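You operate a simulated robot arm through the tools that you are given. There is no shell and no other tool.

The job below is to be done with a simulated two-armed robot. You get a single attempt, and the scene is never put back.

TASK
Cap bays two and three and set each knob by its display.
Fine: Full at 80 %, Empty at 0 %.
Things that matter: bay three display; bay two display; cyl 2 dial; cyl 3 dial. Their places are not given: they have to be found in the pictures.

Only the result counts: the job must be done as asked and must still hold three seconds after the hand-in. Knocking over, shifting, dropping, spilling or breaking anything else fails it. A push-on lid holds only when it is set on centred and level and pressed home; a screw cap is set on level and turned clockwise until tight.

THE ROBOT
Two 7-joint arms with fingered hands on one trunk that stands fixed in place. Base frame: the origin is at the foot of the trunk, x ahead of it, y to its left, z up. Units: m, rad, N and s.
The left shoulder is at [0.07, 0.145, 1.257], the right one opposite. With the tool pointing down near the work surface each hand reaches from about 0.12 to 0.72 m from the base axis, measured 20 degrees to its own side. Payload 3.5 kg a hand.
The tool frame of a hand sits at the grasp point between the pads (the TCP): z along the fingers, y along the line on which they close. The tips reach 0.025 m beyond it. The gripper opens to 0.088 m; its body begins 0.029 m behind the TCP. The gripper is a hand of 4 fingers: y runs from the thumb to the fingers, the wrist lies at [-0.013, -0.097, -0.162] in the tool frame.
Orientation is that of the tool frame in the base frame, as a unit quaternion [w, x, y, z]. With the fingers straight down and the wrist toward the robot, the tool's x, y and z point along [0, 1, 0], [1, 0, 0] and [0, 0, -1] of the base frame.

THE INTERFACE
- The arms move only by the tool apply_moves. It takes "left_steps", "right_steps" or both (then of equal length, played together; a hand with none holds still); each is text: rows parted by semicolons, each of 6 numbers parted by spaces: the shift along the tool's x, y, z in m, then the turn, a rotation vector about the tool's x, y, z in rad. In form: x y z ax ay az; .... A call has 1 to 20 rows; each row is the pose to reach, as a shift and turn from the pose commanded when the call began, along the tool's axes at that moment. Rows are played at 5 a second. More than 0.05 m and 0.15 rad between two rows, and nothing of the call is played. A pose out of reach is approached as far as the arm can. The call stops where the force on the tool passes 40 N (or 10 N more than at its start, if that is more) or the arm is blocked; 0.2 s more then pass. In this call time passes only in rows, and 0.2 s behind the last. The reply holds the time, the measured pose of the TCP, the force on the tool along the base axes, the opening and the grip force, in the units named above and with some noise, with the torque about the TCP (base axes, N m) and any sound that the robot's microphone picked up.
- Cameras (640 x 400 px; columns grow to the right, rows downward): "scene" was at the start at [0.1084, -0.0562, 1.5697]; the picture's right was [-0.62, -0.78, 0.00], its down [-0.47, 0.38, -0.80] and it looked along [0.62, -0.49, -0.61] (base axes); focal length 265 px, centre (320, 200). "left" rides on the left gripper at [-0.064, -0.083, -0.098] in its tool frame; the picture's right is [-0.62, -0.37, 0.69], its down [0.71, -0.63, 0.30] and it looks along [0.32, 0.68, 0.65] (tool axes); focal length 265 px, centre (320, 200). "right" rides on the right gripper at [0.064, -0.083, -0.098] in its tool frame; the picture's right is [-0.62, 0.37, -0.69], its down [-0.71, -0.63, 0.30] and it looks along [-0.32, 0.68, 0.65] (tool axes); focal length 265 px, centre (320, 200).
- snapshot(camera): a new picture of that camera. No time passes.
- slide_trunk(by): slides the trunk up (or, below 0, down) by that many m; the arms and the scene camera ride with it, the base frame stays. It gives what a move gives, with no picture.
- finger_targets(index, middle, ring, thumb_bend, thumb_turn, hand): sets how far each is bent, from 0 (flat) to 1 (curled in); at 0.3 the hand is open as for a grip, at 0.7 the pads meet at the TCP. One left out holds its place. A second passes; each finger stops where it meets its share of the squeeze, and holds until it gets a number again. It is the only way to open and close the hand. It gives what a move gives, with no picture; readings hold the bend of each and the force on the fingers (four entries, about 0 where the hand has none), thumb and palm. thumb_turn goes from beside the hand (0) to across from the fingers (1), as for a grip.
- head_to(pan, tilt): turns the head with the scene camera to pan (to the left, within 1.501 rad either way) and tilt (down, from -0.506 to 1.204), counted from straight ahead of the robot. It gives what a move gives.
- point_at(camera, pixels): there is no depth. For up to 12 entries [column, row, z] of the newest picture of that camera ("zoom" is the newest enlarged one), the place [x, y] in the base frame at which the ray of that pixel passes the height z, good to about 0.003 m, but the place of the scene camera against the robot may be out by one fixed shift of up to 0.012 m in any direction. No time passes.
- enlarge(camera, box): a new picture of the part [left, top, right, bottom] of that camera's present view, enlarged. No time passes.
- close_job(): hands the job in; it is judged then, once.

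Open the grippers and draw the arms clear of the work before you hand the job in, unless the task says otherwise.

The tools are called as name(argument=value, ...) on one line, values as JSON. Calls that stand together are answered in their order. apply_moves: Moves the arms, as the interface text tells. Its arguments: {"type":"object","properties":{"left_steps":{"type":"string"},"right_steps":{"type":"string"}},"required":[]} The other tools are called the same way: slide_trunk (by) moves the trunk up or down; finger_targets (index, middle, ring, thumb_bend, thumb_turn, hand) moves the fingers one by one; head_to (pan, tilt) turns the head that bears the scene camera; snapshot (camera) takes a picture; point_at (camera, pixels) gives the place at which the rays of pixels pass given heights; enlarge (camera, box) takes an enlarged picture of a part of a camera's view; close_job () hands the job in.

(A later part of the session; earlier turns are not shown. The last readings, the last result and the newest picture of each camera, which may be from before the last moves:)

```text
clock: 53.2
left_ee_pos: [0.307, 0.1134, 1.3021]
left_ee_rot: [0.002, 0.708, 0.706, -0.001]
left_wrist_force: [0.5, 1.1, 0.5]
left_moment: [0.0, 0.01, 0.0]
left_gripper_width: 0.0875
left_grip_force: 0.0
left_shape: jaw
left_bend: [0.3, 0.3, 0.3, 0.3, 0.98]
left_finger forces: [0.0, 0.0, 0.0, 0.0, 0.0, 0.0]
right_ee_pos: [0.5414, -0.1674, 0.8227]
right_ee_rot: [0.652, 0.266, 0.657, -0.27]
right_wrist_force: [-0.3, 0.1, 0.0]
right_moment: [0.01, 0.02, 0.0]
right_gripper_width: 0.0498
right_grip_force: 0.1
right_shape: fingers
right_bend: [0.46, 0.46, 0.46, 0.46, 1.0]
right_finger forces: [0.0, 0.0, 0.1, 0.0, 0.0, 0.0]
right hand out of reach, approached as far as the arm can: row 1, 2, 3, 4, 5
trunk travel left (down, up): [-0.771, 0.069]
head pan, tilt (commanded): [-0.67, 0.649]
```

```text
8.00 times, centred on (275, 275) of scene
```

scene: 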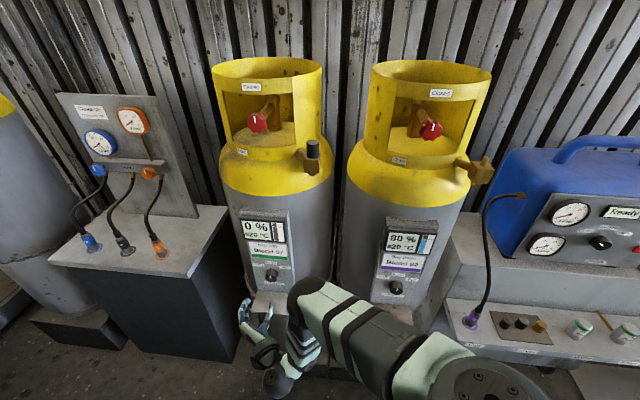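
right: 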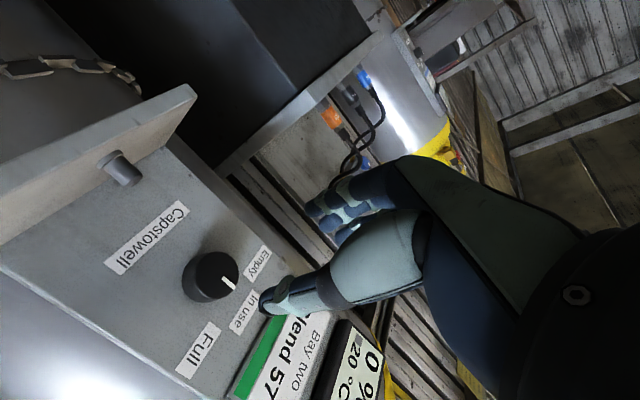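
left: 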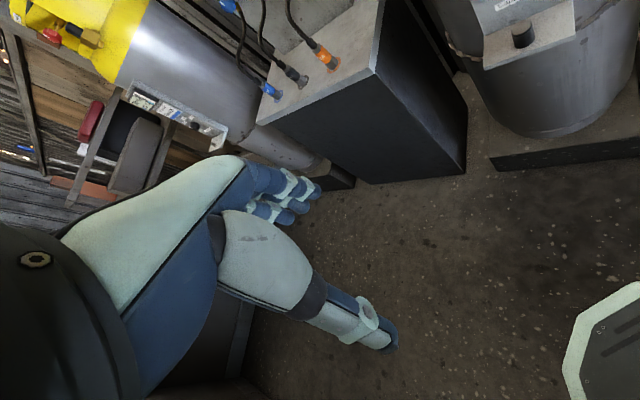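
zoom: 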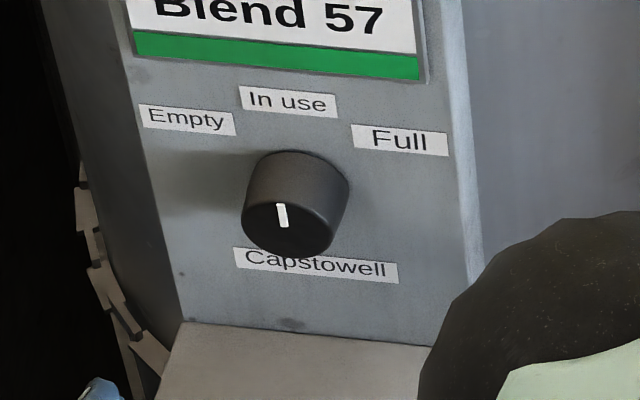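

I triangulate the label centres and knob with both cameras at several heights.

point_at(camera="right", pixels=[[257.5, 263, 0.84], [257.5, 263, 0.86], [244, 312.5, 0.84], [244, 312.5, 0.86], [198.5, 350, 0.82], [198.5, 350, 0.84], [147, 237.5, 0.77], [147, 237.5, 0.79], [217.5, 275, 0.81], [217.5, 275, 0.825], [202.5, 280, 0.81], [202.5, 280, 0.825]])

point_at(camera="scene", pixels=[[258.4, 265, 0.84], [258.4, 265, 0.86], [271, 262.75, 0.84], [271, 262.75, 0.86], [285, 267.5, 0.82], [285, 267.5, 0.84], [274.5, 283.1, 0.77], [274.5, 283.1, 0.79]])

```text
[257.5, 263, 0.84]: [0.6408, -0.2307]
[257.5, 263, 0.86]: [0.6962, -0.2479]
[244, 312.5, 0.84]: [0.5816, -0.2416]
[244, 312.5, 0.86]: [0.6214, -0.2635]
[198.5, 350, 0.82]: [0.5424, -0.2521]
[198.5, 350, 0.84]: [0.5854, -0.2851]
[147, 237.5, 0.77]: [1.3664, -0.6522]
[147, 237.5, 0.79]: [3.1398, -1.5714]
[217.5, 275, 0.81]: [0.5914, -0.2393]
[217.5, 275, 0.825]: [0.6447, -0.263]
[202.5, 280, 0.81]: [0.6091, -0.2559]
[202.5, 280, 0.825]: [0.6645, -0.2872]
```

```text
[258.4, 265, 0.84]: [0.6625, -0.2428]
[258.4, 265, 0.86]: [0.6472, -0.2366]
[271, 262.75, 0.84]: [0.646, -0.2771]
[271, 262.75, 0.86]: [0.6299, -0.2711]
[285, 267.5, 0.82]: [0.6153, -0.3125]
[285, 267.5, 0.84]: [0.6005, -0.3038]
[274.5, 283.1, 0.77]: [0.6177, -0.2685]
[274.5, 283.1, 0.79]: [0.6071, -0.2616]
```

Panel plane is f≈0.642, knob axis at r≈-0.260, z≈0.818 with its face at f≈0.622; labels Empty/Full sit ≈±52° from the In-use direction. I open the fingers to 0.40 and approach, stopping 3 cm short.

finger_targets(hand="right", index=0.4, middle=0.4, ring=0.3, thumb_bend=0.4)

apply_moves(right_steps="0.002 -0.002 0.03 0 0 0; 0.004 -0.004 0.055 0 0 0; 0.0047 -0.0053 0.078 0 0 0")

snapshot(camera="right")

enlarge(camera="scene", box=[235, 255, 315, 315])

```text
clock: 54.2
left_ee_pos: [0.3057, 0.1131, 1.301]
left_ee_rot: [0.001, 0.708, 0.706, -0.001]
left_wrist_force: [0.0, 0.3, 0.2]
left_moment: [0.0, -0.03, -0.02]
left_gripper_width: 0.0875
left_grip_force: 0.1
left_shape: jaw
left_bend: [0.3, 0.3, 0.3, 0.3, 0.98]
left_finger forces: [0.1, 0.1, 0.1, 0.0, 0.0, 0.1]
right_ee_pos: [0.5437, -0.1694, 0.8219]
right_ee_rot: [0.651, 0.266, 0.658, -0.27]
right_wrist_force: [0.7, -0.3, 0.3]
right_moment: [0.0, 0.0, -0.02]
right_gripper_width: 0.0628
right_grip_force: 0.1
right_shape: fingers
right_bend: [0.4, 0.4, 0.3, 0.4, 0.99]
right_finger forces: [0.0, 0.0, 0.1, 0.0, 0.1, 0.0]
trunk travel left (down, up): [-0.771, 0.069]
head pan, tilt (commanded): [-0.67, 0.649]
```

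```text
clock: 55.0
left_ee_pos: [0.306, 0.1109, 1.3014]
left_ee_rot: [0.0, 0.708, 0.706, -0.001]
left_wrist_force: [0.4, 0.0, 0.2]
left_moment: [0.04, 0.04, 0.01]
left_gripper_width: 0.0876
left_grip_force: 0.1
left_shape: jaw
left_bend: [0.3, 0.3, 0.3, 0.3, 0.98]
left_finger forces: [0.0, 0.0, 0.0, 0.0, 0.0, 0.0]
right_ee_pos: [0.5938, -0.2283, 0.8168]
right_ee_rot: [0.651, 0.266, 0.658, -0.27]
right_wrist_force: [0.8, 0.0, -0.3]
right_moment: [-0.03, 0.01, -0.01]
right_gripper_width: 0.0629
right_grip_force: 0.2
right_shape: fingers
right_bend: [0.4, 0.4, 0.3, 0.4, 0.99]
right_finger forces: [0.1, 0.0, 0.0, 0.0, 0.0, 0.0]
trunk travel left (down, up): [-0.771, 0.069]
head pan, tilt (commanded): [-0.67, 0.649]
```

```text
taken
```

right: 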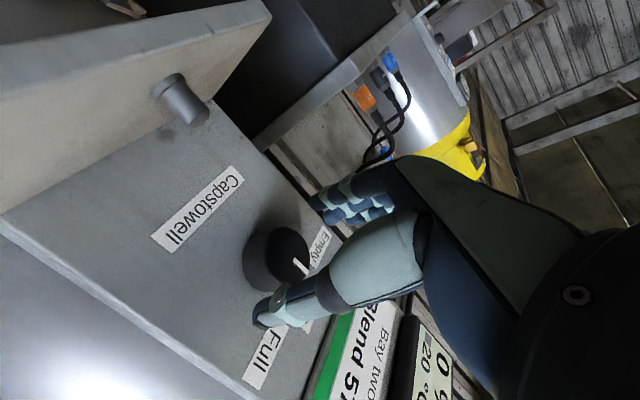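

```text
6.67 times, centred on (275, 285) of scene
```

zoom: 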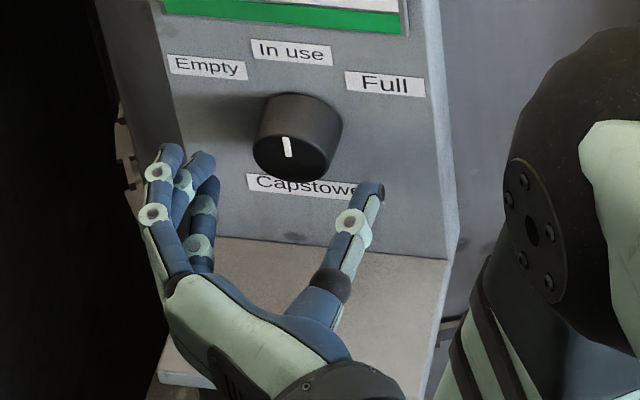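

The knob lies centred between thumb and fingers. I advance the remaining 2.9 cm and check for panel contact.

apply_moves(right_steps="0 0.001 0.01 0 0 0; -0.0005 0.0015 0.02 0 0 0; -0.001 0.0015 0.028 0 0 0")

enlarge(camera="scene", box=[235, 255, 315, 315])

enlarge(camera="right", box=[180, 150, 420, 380])

```text
clock: 55.8
left_ee_pos: [0.3058, 0.1116, 1.3015]
left_ee_rot: [0.001, 0.708, 0.707, -0.001]
left_wrist_force: [-0.7, -0.2, 0.0]
left_moment: [0.0, -0.04, -0.01]
left_gripper_width: 0.0879
left_grip_force: 0.1
left_shape: jaw
left_bend: [0.3, 0.3, 0.3, 0.3, 0.98]
left_finger forces: [0.0, 0.0, 0.0, 0.0, 0.0, 0.1]
right_ee_pos: [0.6155, -0.2476, 0.8161]
right_ee_rot: [0.651, 0.266, 0.658, -0.271]
right_wrist_force: [-0.6, -0.7, 0.3]
right_moment: [0.03, -0.01, -0.01]
right_gripper_width: 0.0629
right_grip_force: 0.1
right_shape: fingers
right_bend: [0.4, 0.4, 0.3, 0.4, 0.99]
right_finger forces: [0.0, 0.0, 0.0, 0.0, 0.1, 0.0]
trunk travel left (down, up): [-0.771, 0.069]
head pan, tilt (commanded): [-0.67, 0.649]
```

```text
6.67 times, centred on (275, 285) of scene
```

zoom: 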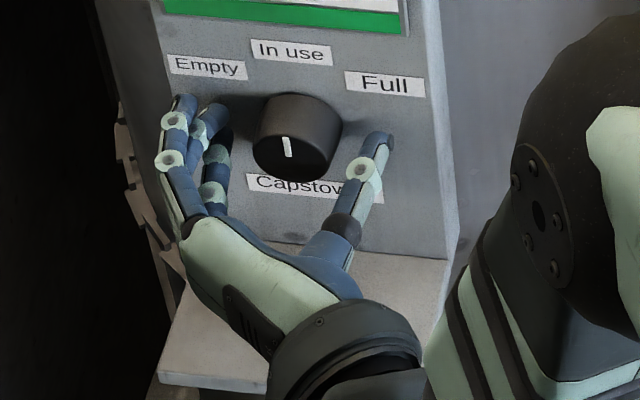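

```text
1.74 times, centred on (300, 265) of right
```

zoom: 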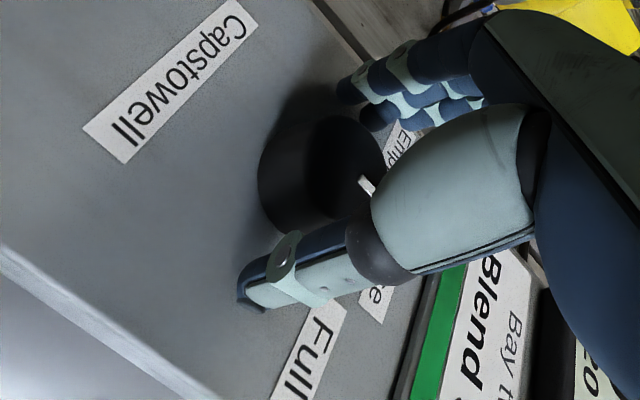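

The knob is inside the grip with no contact. I close index, middle and thumb on it.

finger_targets(hand="right", index=0.7, middle=0.7, thumb_bend=0.7)

enlarge(camera="scene", box=[235, 255, 315, 315])

enlarge(camera="right", box=[180, 150, 420, 380])

```text
clock: 56.8
left_ee_pos: [0.3068, 0.1122, 1.3015]
left_ee_rot: [0.001, 0.706, 0.708, -0.002]
left_wrist_force: [-0.2, -0.6, 0.1]
left_moment: [0.0, 0.0, -0.02]
left_gripper_width: 0.0876
left_grip_force: 0.1
left_shape: jaw
left_bend: [0.3, 0.3, 0.3, 0.3, 0.98]
left_finger forces: [0.0, 0.1, 0.0, 0.0, 0.0, 0.1]
right_ee_pos: [0.6164, -0.2463, 0.8169]
right_ee_rot: [0.651, 0.266, 0.658, -0.27]
right_wrist_force: [5.0, 4.9, -0.4]
right_moment: [0.01, -0.03, 0.22]
right_gripper_width: 0.0306
right_grip_force: 12.9
right_shape: fingers
right_bend: [0.57, 0.6, 0.3, 0.56, 1.0]
right_finger forces: [8.1, 8.5, 0.0, 0.1, 9.2, 0.1]
trunk travel left (down, up): [-0.771, 0.069]
head pan, tilt (commanded): [-0.67, 0.649]
```

```text
6.67 times, centred on (275, 285) of scene
```

zoom: 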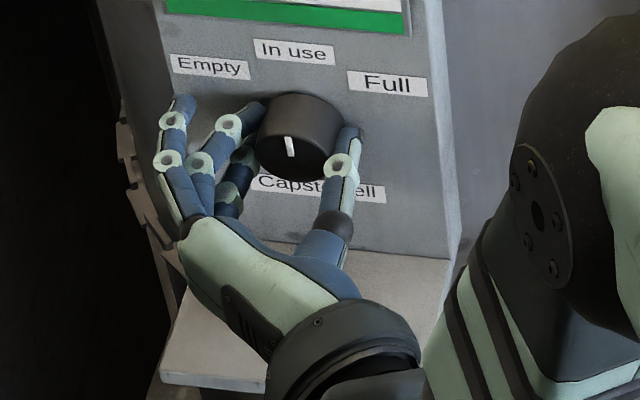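

```text
1.74 times, centred on (300, 265) of right
```

zoom: 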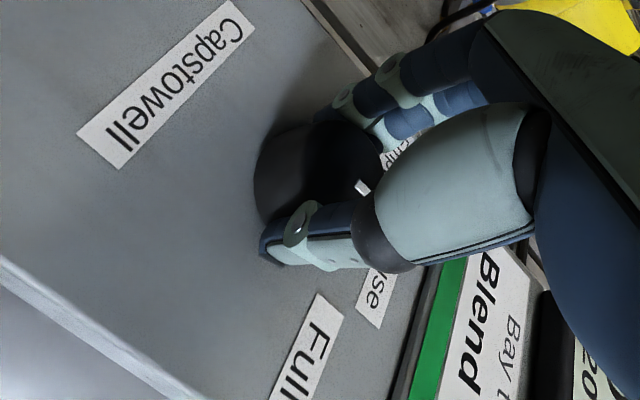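

Firm grip (8–9 N per digit). I rotate counter-clockwise (negative about the tool axis) by ~22° first and check that the pointer follows.

apply_moves(right_steps="0 0 0 0 0 -0.13; 0 0 0 0 0 -0.26; 0 0 0 0 0 -0.39")

enlarge(camera="scene", box=[235, 255, 315, 315])

```text
clock: 57.6
left_ee_pos: [0.3068, 0.1126, 1.3007]
left_ee_rot: [0.0, 0.708, 0.706, -0.002]
left_wrist_force: [-0.6, -0.1, 0.5]
left_moment: [-0.01, 0.0, -0.01]
left_gripper_width: 0.0877
left_grip_force: 0.1
left_shape: jaw
left_bend: [0.3, 0.3, 0.3, 0.3, 0.98]
left_finger forces: [0.0, 0.1, 0.0, 0.0, 0.0, 0.1]
right_ee_pos: [0.6152, -0.2465, 0.8164]
right_ee_rot: [0.585, 0.132, 0.698, -0.391]
right_wrist_force: [2.2, 5.7, -3.4]
right_moment: [0.05, 0.02, 0.16]
right_gripper_width: 0.0302
right_grip_force: 13.2
right_shape: fingers
right_bend: [0.57, 0.6, 0.3, 0.56, 1.0]
right_finger forces: [8.5, 7.9, 0.0, 0.0, 9.7, 0.0]
trunk travel left (down, up): [-0.771, 0.069]
head pan, tilt (commanded): [-0.67, 0.649]
```

```text
6.67 times, centred on (275, 285) of scene
```

zoom: 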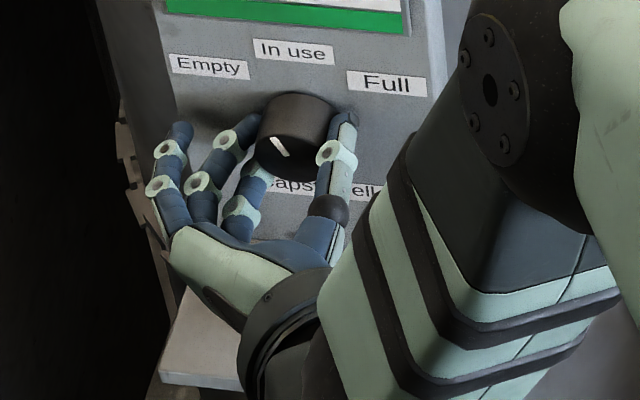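

The pointer follows the hand. I continue counter-clockwise by another 30° to reach the Empty direction.

apply_moves(right_steps="0 0 0 0 0 -0.13; 0 0 0 0 0 -0.26; 0 0 0 0 0 -0.39; 0 0 0 0 0 -0.52")

enlarge(camera="scene", box=[235, 255, 315, 315])

enlarge(camera="scene", box=[255, 260, 295, 290])

```text
clock: 58.6
left_ee_pos: [0.3068, 0.1124, 1.3012]
left_ee_rot: [0.0, 0.708, 0.706, -0.001]
left_wrist_force: [0.0, 0.7, -0.3]
left_moment: [0.01, 0.0, 0.01]
left_gripper_width: 0.0875
left_grip_force: 0.0
left_shape: jaw
left_bend: [0.3, 0.3, 0.3, 0.3, 0.98]
left_finger forces: [0.1, 0.0, 0.0, 0.0, 0.0, 0.0]
right_ee_pos: [0.6143, -0.246, 0.8161]
right_ee_rot: [0.464, -0.051, 0.709, -0.529]
right_wrist_force: [-1.9, 3.1, -6.1]
right_moment: [0.12, 0.09, 0.08]
right_gripper_width: 0.0302
right_grip_force: 13.3
right_shape: fingers
right_bend: [0.57, 0.6, 0.3, 0.56, 1.0]
right_finger forces: [8.7, 7.4, 0.0, 0.0, 9.9, 0.0]
trunk travel left (down, up): [-0.771, 0.069]
head pan, tilt (commanded): [-0.67, 0.649]
```

```text
6.67 times, centred on (275, 285) of scene
```

zoom: 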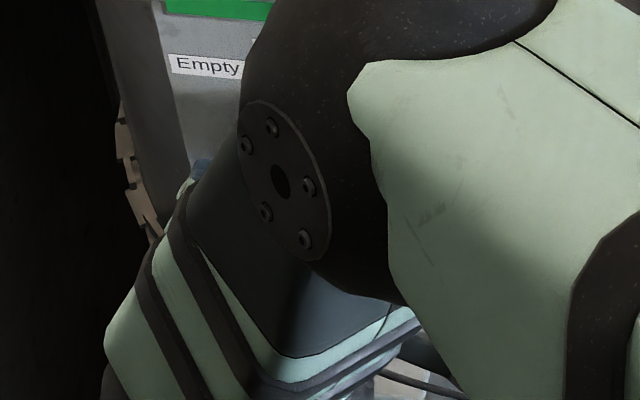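

```text
13.33 times, centred on (275, 275) of scene
```

zoom: 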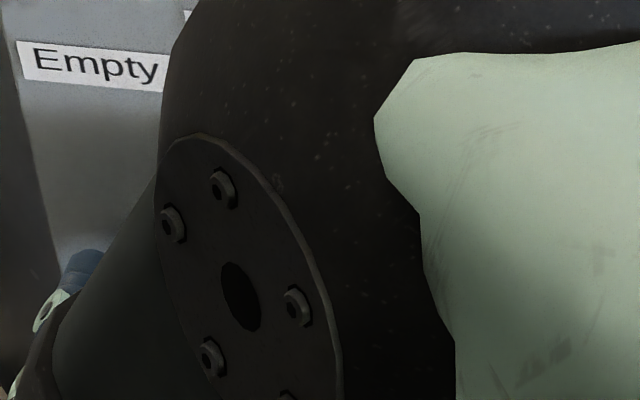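

The elbow now blocks the scene view, so I look at the dial with the wrist camera.

snapshot(camera="right")

enlarge(camera="right", box=[180, 150, 420, 380])

snapshot(camera="scene")

```text
taken
```

right: 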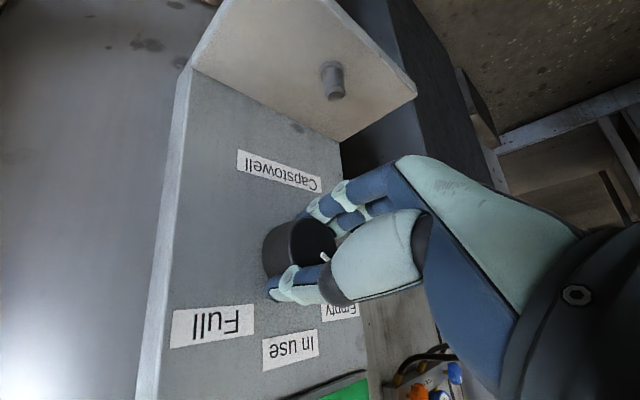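

```text
1.74 times, centred on (300, 265) of right
```

zoom: 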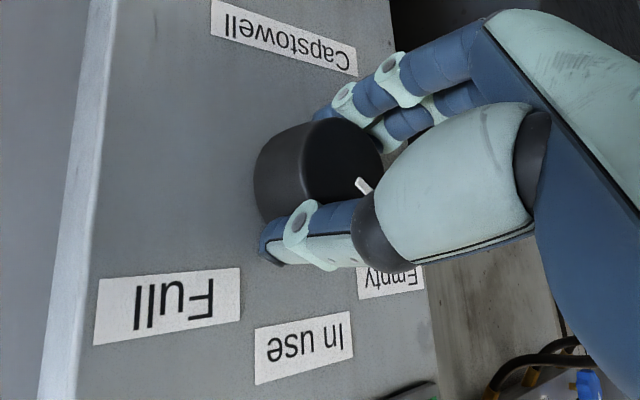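

```text
taken
```

scene: 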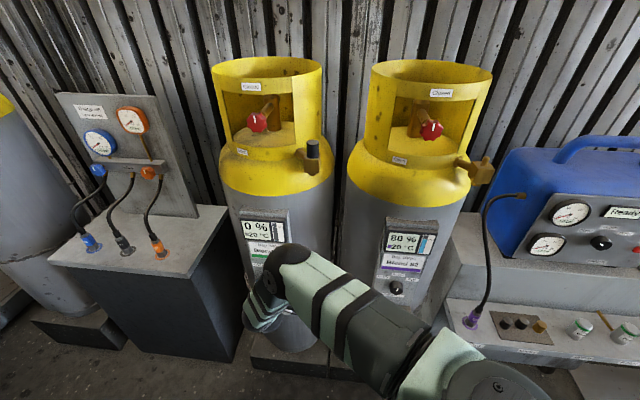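

The pointer stayed fixed relative to the hand, so the knob turned ≈52°. I open the fingers and retreat along the tool axis to verify.

finger_targets(hand="right", index=0.4, middle=0.4, thumb_bend=0.4)

apply_moves(right_steps="0 0 -0.03 0 0 0; 0 0 -0.06 0 0 0; 0 0 -0.1 0 0 0")

snapshot(camera="right")

enlarge(camera="right", box=[120, 190, 360, 400])

snapshot(camera="scene")

```text
clock: 59.6
left_ee_pos: [0.3064, 0.1109, 1.3007]
left_ee_rot: [0.001, 0.708, 0.707, 0.0]
left_wrist_force: [-0.3, 0.3, -1.0]
left_moment: [-0.03, 0.0, 0.02]
left_gripper_width: 0.0878
left_grip_force: 0.1
left_shape: jaw
left_bend: [0.3, 0.3, 0.3, 0.3, 0.98]
left_finger forces: [0.0, 0.0, 0.1, 0.1, 0.1, 0.1]
right_ee_pos: [0.615, -0.2484, 0.8172]
right_ee_rot: [0.467, -0.05, 0.708, -0.528]
right_wrist_force: [0.1, 0.0, 0.0]
right_moment: [0.02, 0.03, -0.03]
right_gripper_width: 0.0632
right_grip_force: 0.0
right_shape: fingers
right_bend: [0.4, 0.4, 0.3, 0.4, 0.99]
right_finger forces: [0.0, 0.0, 0.0, 0.0, 0.0, 0.1]
trunk travel left (down, up): [-0.771, 0.069]
head pan, tilt (commanded): [-0.67, 0.649]
```

```text
clock: 60.4
left_ee_pos: [0.3053, 0.1132, 1.3016]
left_ee_rot: [0.0, 0.708, 0.707, -0.001]
left_wrist_force: [-0.1, 0.3, -0.5]
left_moment: [-0.04, 0.01, 0.0]
left_gripper_width: 0.0875
left_grip_force: 0.1
left_shape: jaw
left_bend: [0.3, 0.3, 0.3, 0.3, 0.98]
left_finger forces: [0.0, 0.1, 0.0, 0.0, 0.1, 0.0]
right_ee_pos: [0.5432, -0.1759, 0.818]
right_ee_rot: [0.467, -0.049, 0.707, -0.529]
right_wrist_force: [-0.1, -0.3, -0.9]
right_moment: [0.0, 0.03, 0.01]
right_gripper_width: 0.0632
right_grip_force: 0.0
right_shape: fingers
right_bend: [0.4, 0.4, 0.3, 0.4, 0.99]
right_finger forces: [0.0, 0.0, 0.0, 0.0, 0.0, 0.0]
trunk travel left (down, up): [-0.771, 0.069]
head pan, tilt (commanded): [-0.67, 0.649]
```

```text
taken
```

right: 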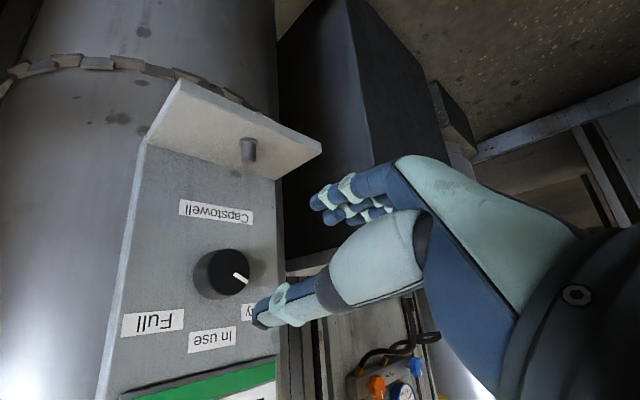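

```text
1.90 times, centred on (240, 295) of right
```

zoom: 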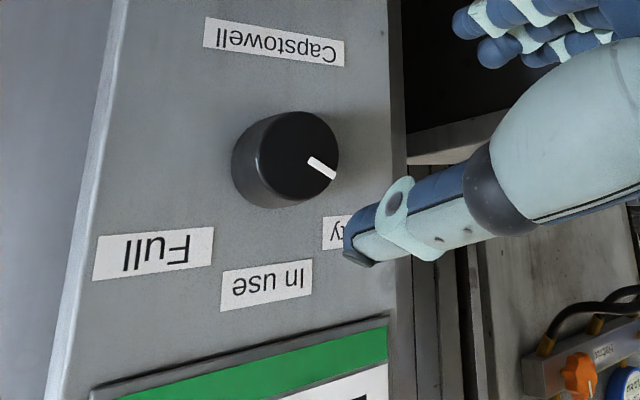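

```text
taken
```

scene: 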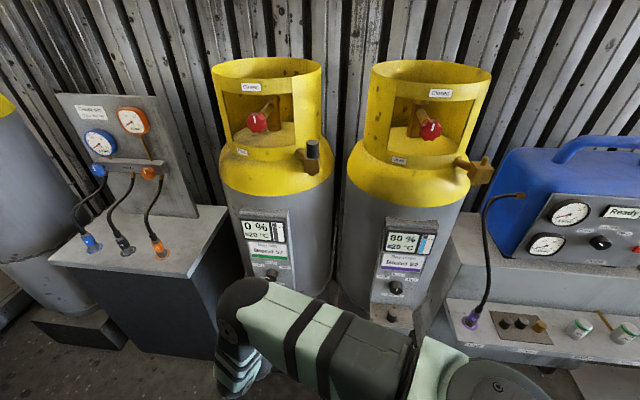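

The pointer now aims ≈52° left, at the Empty label. Next is bay three: I first roll the hand back to level here.

apply_moves(right_steps="0 0 -0.005 0 0 0.13; 0 0 -0.005 0 0 0.26; 0 0 -0.005 0 0 0.39; 0 0 -0.005 0 0 0.52; 0 0 -0.005 0 0 0.65; 0 0 -0.005 0 0 0.78; 0 0 -0.005 0 0 0.9076")

snapshot(camera="scene")

enlarge(camera="scene", box=[240, 245, 310, 295])

```text
clock: 62.0
left_ee_pos: [0.3054, 0.1107, 1.3022]
left_ee_rot: [0.001, 0.707, 0.707, -0.002]
left_wrist_force: [-0.7, -0.1, -0.1]
left_moment: [-0.02, -0.02, 0.02]
left_gripper_width: 0.0877
left_grip_force: 0.0
left_shape: jaw
left_bend: [0.3, 0.3, 0.3, 0.3, 0.98]
left_finger forces: [0.0, 0.0, 0.0, 0.0, 0.0, 0.0]
right_ee_pos: [0.5508, -0.1732, 0.8116]
right_ee_rot: [0.651, 0.266, 0.658, -0.27]
right_wrist_force: [0.0, -0.1, -0.3]
right_moment: [-0.01, 0.0, -0.02]
right_gripper_width: 0.0632
right_grip_force: 0.0
right_shape: fingers
right_bend: [0.4, 0.4, 0.3, 0.4, 0.99]
right_finger forces: [0.0, 0.1, 0.1, 0.0, 0.1, 0.1]
right hand out of reach, approached as far as the arm can: row 6, 7
trunk travel left (down, up): [-0.771, 0.069]
head pan, tilt (commanded): [-0.67, 0.649]
```

```text
taken
```

scene: 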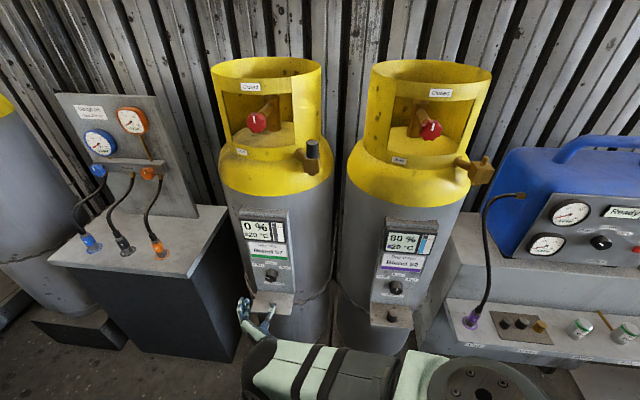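

```text
8.00 times, centred on (275, 270) of scene
```

zoom: 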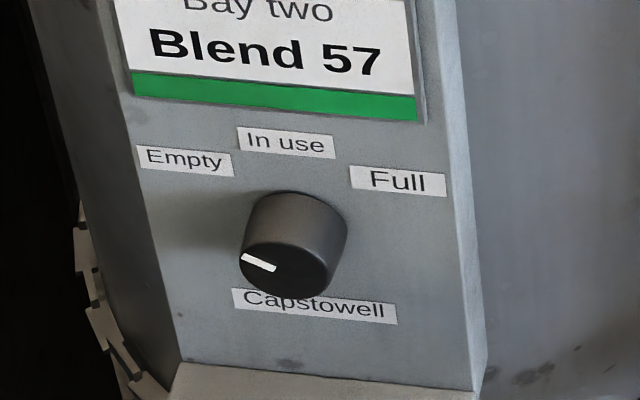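

The pointer appears to aim at Empty; I zoom in further to measure its angle more precisely.

enlarge(camera="scene", box=[262, 266, 282, 286])

snapshot(camera="right")

enlarge(camera="right", box=[130, 190, 290, 350])

```text
16.00 times, centred on (272, 276) of scene
```

zoom: 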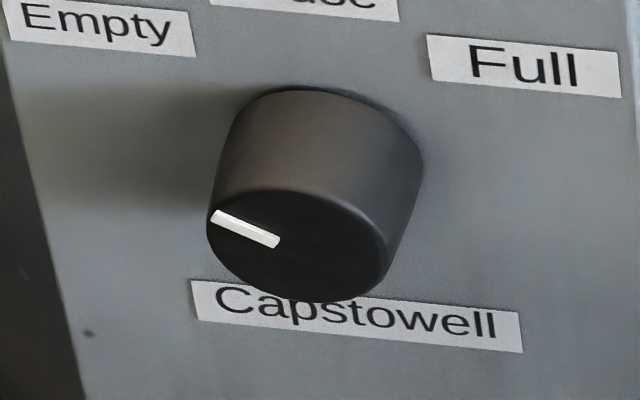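

```text
taken
```

right: 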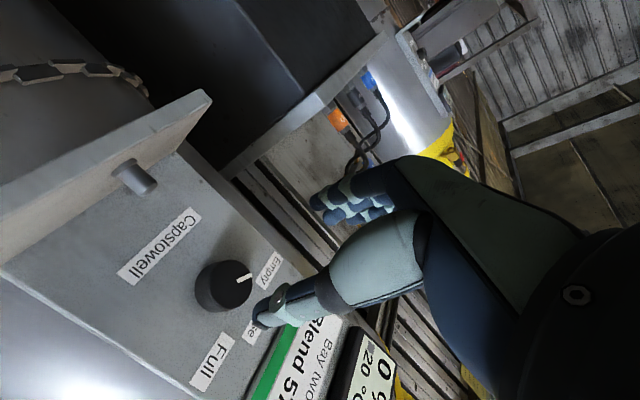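

```text
2.50 times, centred on (210, 270) of right
```

zoom: 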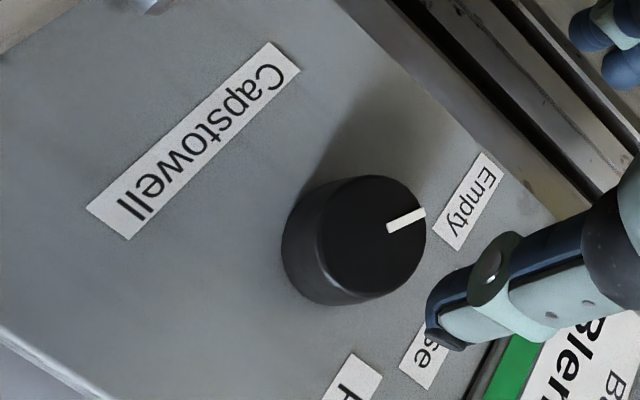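

Views give the pointer at roughly 55–65° versus the label at ≈53°, so I want a more frontal look. I first tilt the hand back to the safe standoff (0.517,-0.148,0.90), then lower the trunk to view the dial less steeply.

apply_moves(right_steps="-0.0126 -0.0009 -0.006 0 0.137 0; -0.0251 -0.0017 -0.012 0 0.274 0; -0.0377 -0.0026 -0.018 0 0.411 0; -0.0503 -0.0034 -0.024 0 0.549 0; -0.0629 -0.0043 -0.03 0 0.686 0; -0.0754 -0.0051 -0.036 0 0.823 0; -0.088 -0.006 -0.042 0 0.96 0")

snapshot(camera="right")

```text
clock: 63.6
left_ee_pos: [0.3057, 0.11, 1.3014]
left_ee_rot: [0.001, 0.708, 0.706, 0.0]
left_wrist_force: [-0.2, -0.3, -0.4]
left_moment: [0.02, -0.01, 0.01]
left_gripper_width: 0.0878
left_grip_force: 0.1
left_shape: jaw
left_bend: [0.3, 0.3, 0.3, 0.3, 0.98]
left_finger forces: [0.0, 0.0, 0.1, 0.0, 0.0, 0.0]
right_ee_pos: [0.5171, -0.15, 0.8995]
right_ee_rot: [0.273, 0.36, 0.884, -0.118]
right_wrist_force: [-0.4, 0.4, -0.2]
right_moment: [-0.01, 0.02, -0.01]
right_gripper_width: 0.0631
right_grip_force: 0.0
right_shape: fingers
right_bend: [0.4, 0.4, 0.3, 0.4, 0.99]
right_finger forces: [0.0, 0.0, 0.0, 0.0, 0.1, 0.1]
trunk travel left (down, up): [-0.771, 0.069]
head pan, tilt (commanded): [-0.67, 0.649]
```

```text
taken
```

right: 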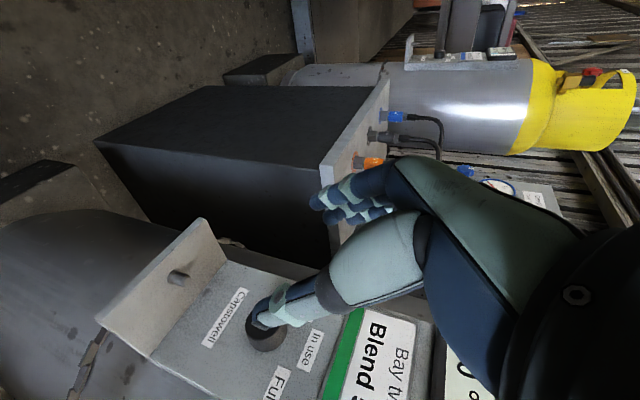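

The hand is at the safe standoff. I move it sideways in front of bay three at z≈0.90, which also frees the scene view of dial two.

apply_moves(right_steps="-0.002 -0.0429 0.002 0 0 0; -0.004 -0.0858 0.004 0 0 0; -0.006 -0.1287 0.006 0 0 0; -0.008 -0.1716 0.008 0 0 0; -0.01 -0.2146 0.01 0 0 0; -0.0121 -0.2575 0.0121 0 0 0; -0.0141 -0.3004 0.0141 0 0 0; -0.0161 -0.3433 0.0161 0 0 0; -0.0181 -0.3862 0.0181 0 0 0")

snapshot(camera="scene")

snapshot(camera="right")

```text
clock: 65.6
left_ee_pos: [0.3052, 0.1095, 1.301]
left_ee_rot: [0.001, 0.708, 0.707, 0.0]
left_wrist_force: [0.5, 0.2, 0.3]
left_moment: [0.03, -0.01, 0.01]
left_gripper_width: 0.0875
left_grip_force: 0.1
left_shape: jaw
left_bend: [0.3, 0.3, 0.3, 0.3, 0.98]
left_finger forces: [0.0, 0.1, 0.1, 0.0, 0.0, 0.0]
right_ee_pos: [0.2637, -0.4423, 0.9005]
right_ee_rot: [0.274, 0.36, 0.884, -0.116]
right_wrist_force: [0.1, -0.3, -0.7]
right_moment: [-0.01, 0.05, 0.0]
right_gripper_width: 0.063
right_grip_force: 0.1
right_shape: fingers
right_bend: [0.4, 0.4, 0.3, 0.4, 0.99]
right_finger forces: [0.1, 0.0, 0.0, 0.1, 0.0, 0.0]
trunk travel left (down, up): [-0.771, 0.069]
head pan, tilt (commanded): [-0.67, 0.649]
```

```text
taken
```

scene: 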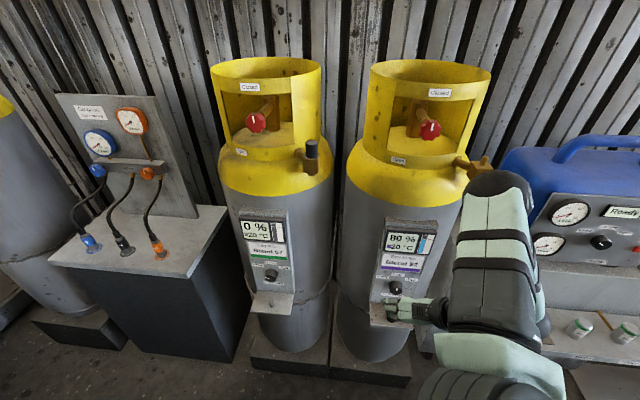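

```text
taken
```

right: 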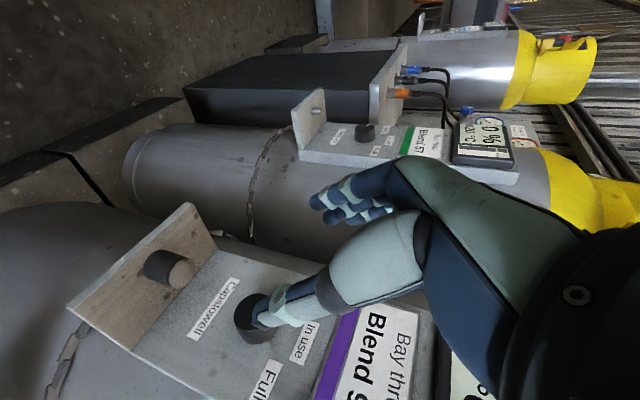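

Bay two is now unobstructed in the scene view. I pull the hand back 3 cm and lower the trunk 0.25 m for a flatter view of both dials.

apply_moves(right_steps="0.0124 0 -0.0085 0 0 0; 0.0247 0 -0.017 0 0 0")

slide_trunk(by=-0.25)

snapshot(camera="scene")

```text
clock: 66.2
left_ee_pos: [0.3046, 0.1108, 1.3017]
left_ee_rot: [0.0, 0.708, 0.706, 0.0]
left_wrist_force: [0.4, 0.3, 0.5]
left_moment: [0.03, 0.03, 0.02]
left_gripper_width: 0.0875
left_grip_force: 0.1
left_shape: jaw
left_bend: [0.3, 0.3, 0.3, 0.3, 0.98]
left_finger forces: [0.0, 0.0, 0.1, 0.0, 0.1, 0.0]
right_ee_pos: [0.2429, -0.4207, 0.8996]
right_ee_rot: [0.273, 0.36, 0.884, -0.117]
right_wrist_force: [0.1, 0.4, -0.3]
right_moment: [-0.01, 0.0, -0.03]
right_gripper_width: 0.063
right_grip_force: 0.0
right_shape: fingers
right_bend: [0.4, 0.4, 0.3, 0.4, 0.99]
right_finger forces: [0.0, 0.0, 0.0, 0.0, 0.1, 0.0]
trunk travel left (down, up): [-0.771, 0.069]
head pan, tilt (commanded): [-0.67, 0.649]
```

```text
clock: 68.8
left_ee_pos: [0.3057, 0.1108, 1.0517]
left_ee_rot: [0.001, 0.708, 0.707, 0.0]
left_wrist_force: [1.2, 1.0, 0.1]
left_moment: [-0.01, 0.03, 0.01]
left_gripper_width: 0.0878
left_grip_force: 0.0
left_shape: jaw
left_bend: [0.3, 0.3, 0.3, 0.3, 0.98]
left_finger forces: [0.0, 0.0, 0.1, 0.0, 0.0, 0.0]
right_ee_pos: [0.2442, -0.4196, 0.6488]
right_ee_rot: [0.274, 0.36, 0.884, -0.117]
right_wrist_force: [1.0, -0.1, -0.4]
right_moment: [-0.02, -0.01, 0.01]
right_gripper_width: 0.0632
right_grip_force: 0.1
right_shape: fingers
right_bend: [0.4, 0.4, 0.3, 0.4, 0.99]
right_finger forces: [0.1, 0.1, 0.0, 0.1, 0.0, 0.0]
trunk travel left (down, up): [-0.521, 0.319]
head pan, tilt (commanded): [-0.67, 0.649]
```

```text
taken
```

scene: 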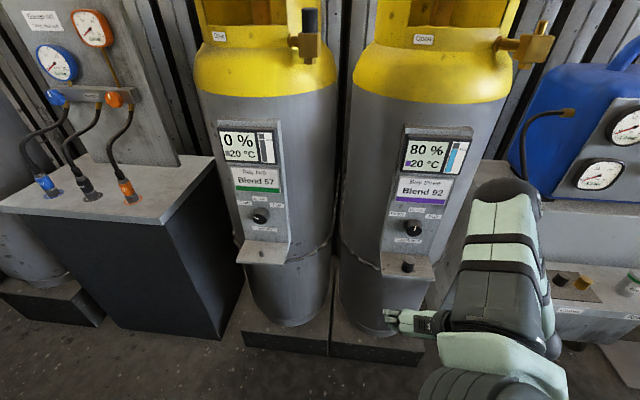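

A flatter view: I enlarge dial two and dial three to measure pointer and label angles.

enlarge(camera="scene", box=[240, 185, 290, 235])

enlarge(camera="scene", box=[385, 195, 445, 255])

enlarge(camera="scene", box=[285, 5, 345, 65])

```text
8.00 times, centred on (265, 210) of scene
```

zoom: 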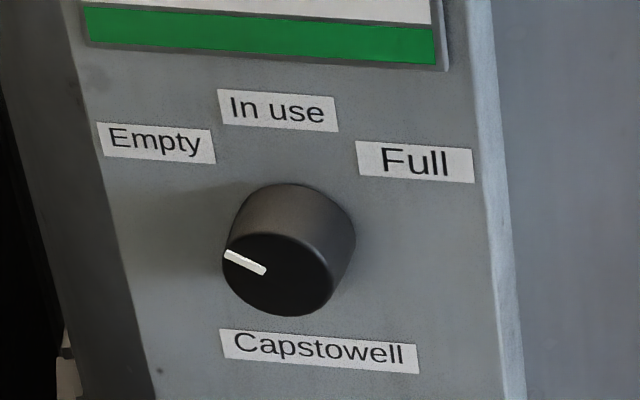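

```text
6.67 times, centred on (415, 225) of scene
```

zoom: 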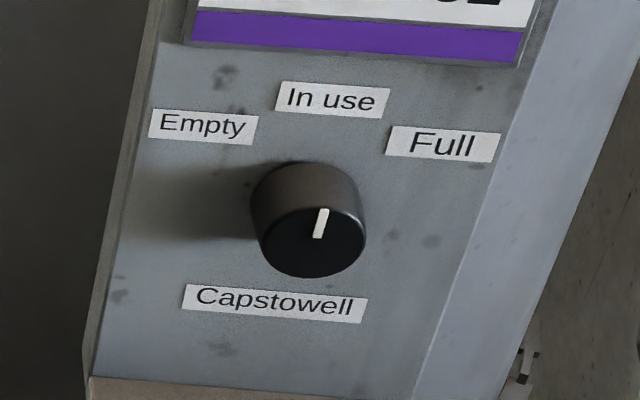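

```text
6.67 times, centred on (315, 35) of scene
```

zoom: 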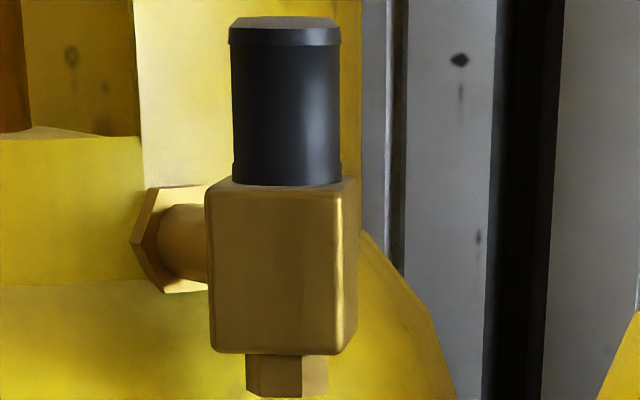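

Labels Empty/Full sit at ≈±52° and pointer two seems nearer 64°, so it slightly overshot. I zoom further to pin the pointer's angle.

enlarge(camera="scene", box=[252, 206, 276, 226])

enlarge(camera="scene", box=[400, 214, 428, 240])

```text
16.00 times, centred on (264, 216) of scene
```

zoom: 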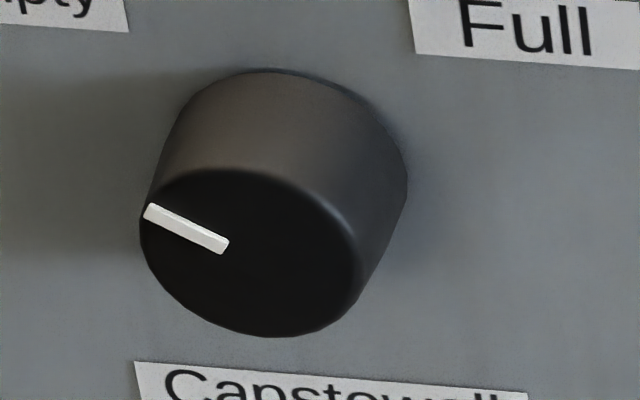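

```text
15.38 times, centred on (414, 227) of scene
```

zoom: 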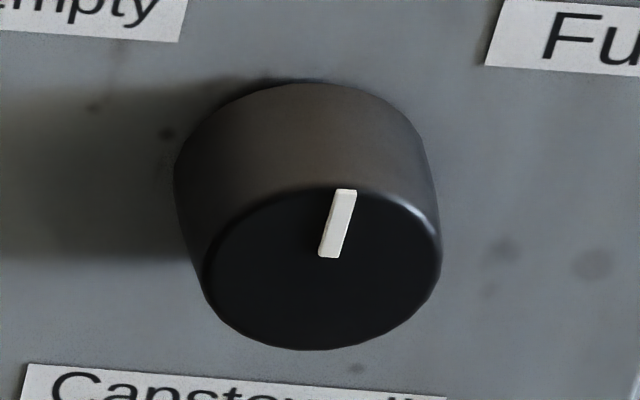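

Cap two is visibly flush and level on its block; pointer two is within a few degrees of Empty (≈57±3° vs label ≈52°), to be fine-trimmed later. I raise the trunk back by 0.25 m and set the fingers (index, middle, thumb 0.46, ring curled) for cap three.

slide_trunk(by=0.25)

finger_targets(hand="right", index=0.46, middle=0.46, ring=1.0, thumb_bend=0.46, thumb_turn=1.0)

snapshot(camera="right")

enlarge(camera="right", box=[60, 190, 280, 370])

```text
clock: 71.4
left_ee_pos: [0.3058, 0.1115, 1.3013]
left_ee_rot: [0.0, 0.707, 0.707, -0.001]
left_wrist_force: [-0.1, -0.2, -0.7]
left_moment: [0.0, -0.05, -0.01]
left_gripper_width: 0.0876
left_grip_force: 0.0
left_shape: jaw
left_bend: [0.3, 0.3, 0.3, 0.3, 0.98]
left_finger forces: [0.1, 0.1, 0.0, 0.1, 0.0, 0.0]
right_ee_pos: [0.2436, -0.4203, 0.8999]
right_ee_rot: [0.274, 0.359, 0.884, -0.117]
right_wrist_force: [0.2, -0.4, -0.2]
right_moment: [-0.02, -0.04, -0.02]
right_gripper_width: 0.0633
right_grip_force: 0.0
right_shape: fingers
right_bend: [0.4, 0.4, 0.3, 0.4, 0.99]
right_finger forces: [0.0, 0.0, 0.1, 0.1, 0.0, 0.1]
trunk travel left (down, up): [-0.771, 0.069]
head pan, tilt (commanded): [-0.67, 0.649]
```

```text
clock: 72.4
left_ee_pos: [0.3043, 0.1106, 1.3016]
left_ee_rot: [0.001, 0.708, 0.706, -0.001]
left_wrist_force: [0.4, 0.1, -0.2]
left_moment: [0.05, 0.05, 0.01]
left_gripper_width: 0.0875
left_grip_force: 0.0
left_shape: jaw
left_bend: [0.3, 0.3, 0.3, 0.3, 0.98]
left_finger forces: [0.1, 0.0, 0.1, 0.1, 0.0, 0.0]
right_ee_pos: [0.2436, -0.4208, 0.8998]
right_ee_rot: [0.274, 0.361, 0.884, -0.117]
right_wrist_force: [0.0, -1.4, 0.5]
right_moment: [0.02, 0.01, 0.0]
right_gripper_width: 0.051
right_grip_force: 0.1
right_shape: fingers
right_bend: [0.46, 0.46, 1.0, 0.46, 0.99]
right_finger forces: [0.0, 0.0, 0.0, 0.1, 0.0, 0.0]
trunk travel left (down, up): [-0.771, 0.069]
head pan, tilt (commanded): [-0.67, 0.649]
```

```text
taken
```

right: 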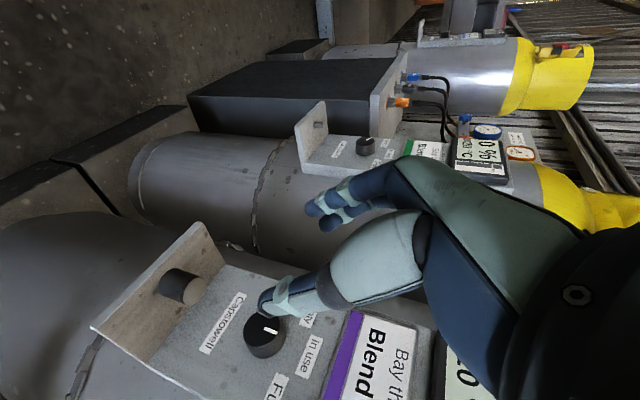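

```text
2.22 times, centred on (170, 280) of right
```

zoom: 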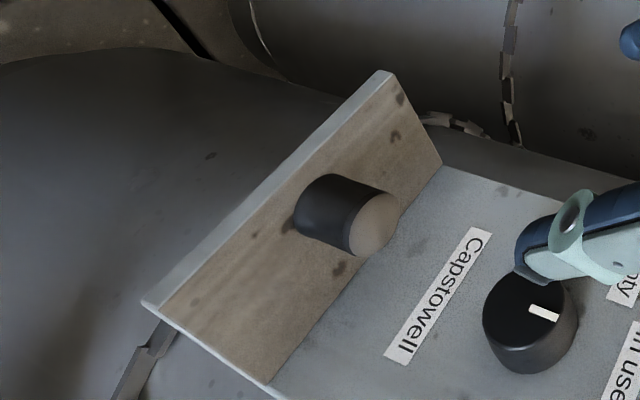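

The view matches bay two's standoff picture almost exactly (cap top at (194.8,290.4) versus (195.1,288.6)), so the same relative approach applies. I approach to 3 cm short of the grasp.

apply_moves(right_steps="-0.0015 -0.0016 0.04 0 0 0; -0.003 -0.0032 0.08 0 0 0; -0.0045 -0.005 0.12 0 0 0; -0.006 -0.007 0.154 0 0 0")

enlarge(camera="right", box=[120, 150, 360, 400])

enlarge(camera="right", box=[200, 170, 400, 330])

```text
clock: 73.4
left_ee_pos: [0.3054, 0.11, 1.3026]
left_ee_rot: [0.0, 0.708, 0.706, 0.0]
left_wrist_force: [-0.3, 0.3, 0.0]
left_moment: [0.02, 0.04, 0.03]
left_gripper_width: 0.0878
left_grip_force: 0.1
left_shape: jaw
left_bend: [0.3, 0.3, 0.3, 0.3, 0.98]
left_finger forces: [0.0, 0.0, 0.0, 0.1, 0.0, 0.0]
right_ee_pos: [0.3053, -0.4919, 0.775]
right_ee_rot: [0.272, 0.36, 0.884, -0.118]
right_wrist_force: [0.1, 0.0, 0.3]
right_moment: [0.01, 0.02, 0.0]
right_gripper_width: 0.0509
right_grip_force: 0.0
right_shape: fingers
right_bend: [0.46, 0.46, 1.0, 0.46, 0.99]
right_finger forces: [0.0, 0.0, 0.0, 0.0, 0.1, 0.0]
trunk travel left (down, up): [-0.771, 0.069]
head pan, tilt (commanded): [-0.67, 0.649]
```

```text
1.60 times, centred on (240, 275) of right
```

zoom: 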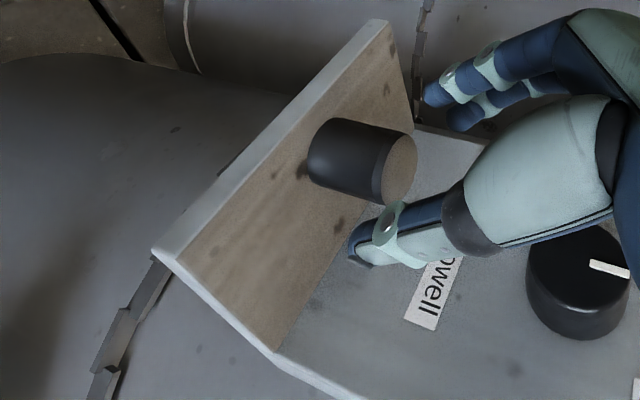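

```text
2.50 times, centred on (300, 250) of right
```

zoom: 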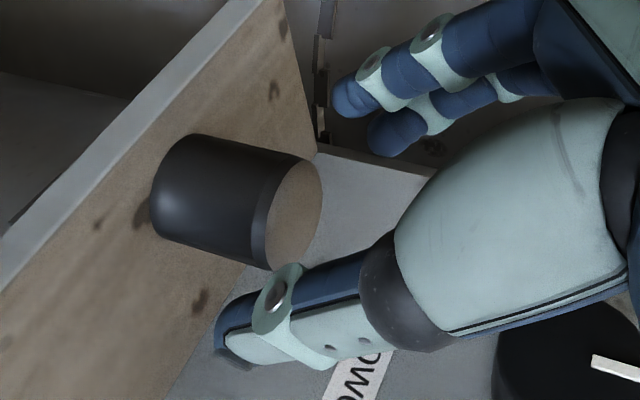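

The cap is well placed between thumb and the two fingers. I advance the final 2.9 cm and close the grip.

apply_moves(right_steps="-0.0004 -0.0003 0.01 0 0 0; -0.0009 -0.0006 0.02 0 0 0; -0.0014 -0.0008 0.029 0 0 0")

enlarge(camera="right", box=[180, 150, 400, 320])

```text
clock: 74.2
left_ee_pos: [0.3053, 0.1116, 1.3016]
left_ee_rot: [0.001, 0.709, 0.706, -0.001]
left_wrist_force: [-0.3, 0.5, 0.2]
left_moment: [0.0, 0.01, -0.03]
left_gripper_width: 0.0877
left_grip_force: 0.1
left_shape: jaw
left_bend: [0.3, 0.3, 0.3, 0.3, 0.98]
left_finger forces: [0.0, 0.1, 0.0, 0.0, 0.0, 0.0]
right_ee_pos: [0.3155, -0.5051, 0.754]
right_ee_rot: [0.274, 0.36, 0.884, -0.117]
right_wrist_force: [-0.1, 0.1, 0.7]
right_moment: [0.0, 0.0, -0.02]
right_gripper_width: 0.0509
right_grip_force: 0.0
right_shape: fingers
right_bend: [0.46, 0.46, 1.0, 0.46, 0.99]
right_finger forces: [0.1, 0.0, 0.1, 0.0, 0.0, 0.1]
trunk travel left (down, up): [-0.771, 0.069]
head pan, tilt (commanded): [-0.67, 0.649]
```

```text
2.35 times, centred on (290, 235) of right
```

zoom: 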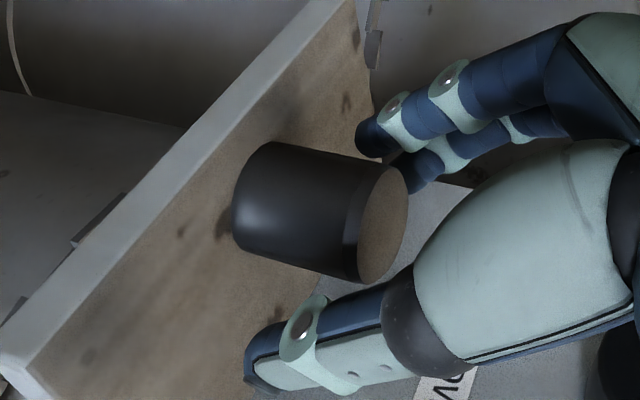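

Cap three is centred; I advance 4 mm more and close index, middle and thumb.

apply_moves(right_steps="0 0 0.002 0 0 0; 0 0 0.004 0 0 0")

finger_targets(hand="right", index=0.7, middle=0.7, thumb_bend=0.7)

enlarge(camera="right", box=[180, 150, 400, 320])

```text
clock: 74.8
left_ee_pos: [0.3063, 0.1121, 1.3005]
left_ee_rot: [0.001, 0.707, 0.707, -0.001]
left_wrist_force: [-0.3, -0.2, -0.1]
left_moment: [-0.03, -0.01, 0.01]
left_gripper_width: 0.0874
left_grip_force: 0.0
left_shape: jaw
left_bend: [0.3, 0.3, 0.3, 0.3, 0.98]
left_finger forces: [0.0, 0.0, 0.0, 0.1, 0.0, 0.0]
right_ee_pos: [0.3181, -0.5058, 0.7502]
right_ee_rot: [0.273, 0.36, 0.884, -0.117]
right_wrist_force: [0.4, -0.7, 0.3]
right_moment: [-0.03, 0.02, -0.01]
right_gripper_width: 0.0509
right_grip_force: 0.0
right_shape: fingers
right_bend: [0.46, 0.46, 1.0, 0.46, 0.99]
right_finger forces: [0.1, 0.1, 0.0, 0.1, 0.1, 0.0]
trunk travel left (down, up): [-0.771, 0.069]
head pan, tilt (commanded): [-0.67, 0.649]
```

```text
clock: 75.8
left_ee_pos: [0.3068, 0.1114, 1.3006]
left_ee_rot: [0.0, 0.707, 0.707, -0.002]
left_wrist_force: [1.6, -0.4, 0.7]
left_moment: [0.02, 0.01, -0.01]
left_gripper_width: 0.0879
left_grip_force: 0.1
left_shape: jaw
left_bend: [0.3, 0.3, 0.3, 0.3, 0.98]
left_finger forces: [0.0, 0.0, 0.0, 0.0, 0.0, 0.1]
right_ee_pos: [0.3177, -0.5051, 0.7495]
right_ee_rot: [0.274, 0.36, 0.884, -0.117]
right_wrist_force: [3.7, 2.5, 0.0]
right_moment: [0.06, -0.12, 0.03]
right_gripper_width: 0.0217
right_grip_force: 8.6
right_shape: fingers
right_bend: [0.58, 0.65, 1.0, 0.62, 1.0]
right_finger forces: [8.0, 3.4, 0.1, 0.1, 6.6, 0.0]
trunk travel left (down, up): [-0.771, 0.069]
head pan, tilt (commanded): [-0.67, 0.649]
```

```text
2.35 times, centred on (290, 235) of right
```

zoom: 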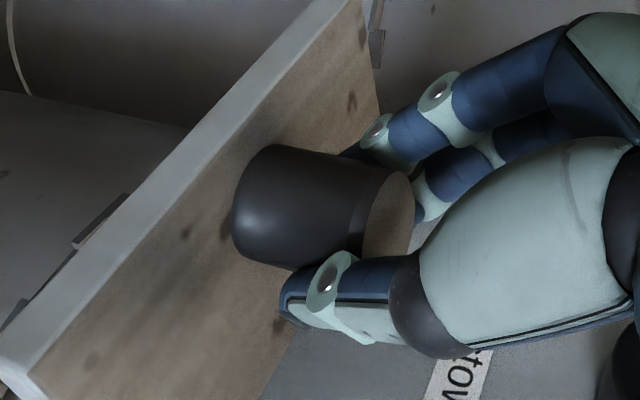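

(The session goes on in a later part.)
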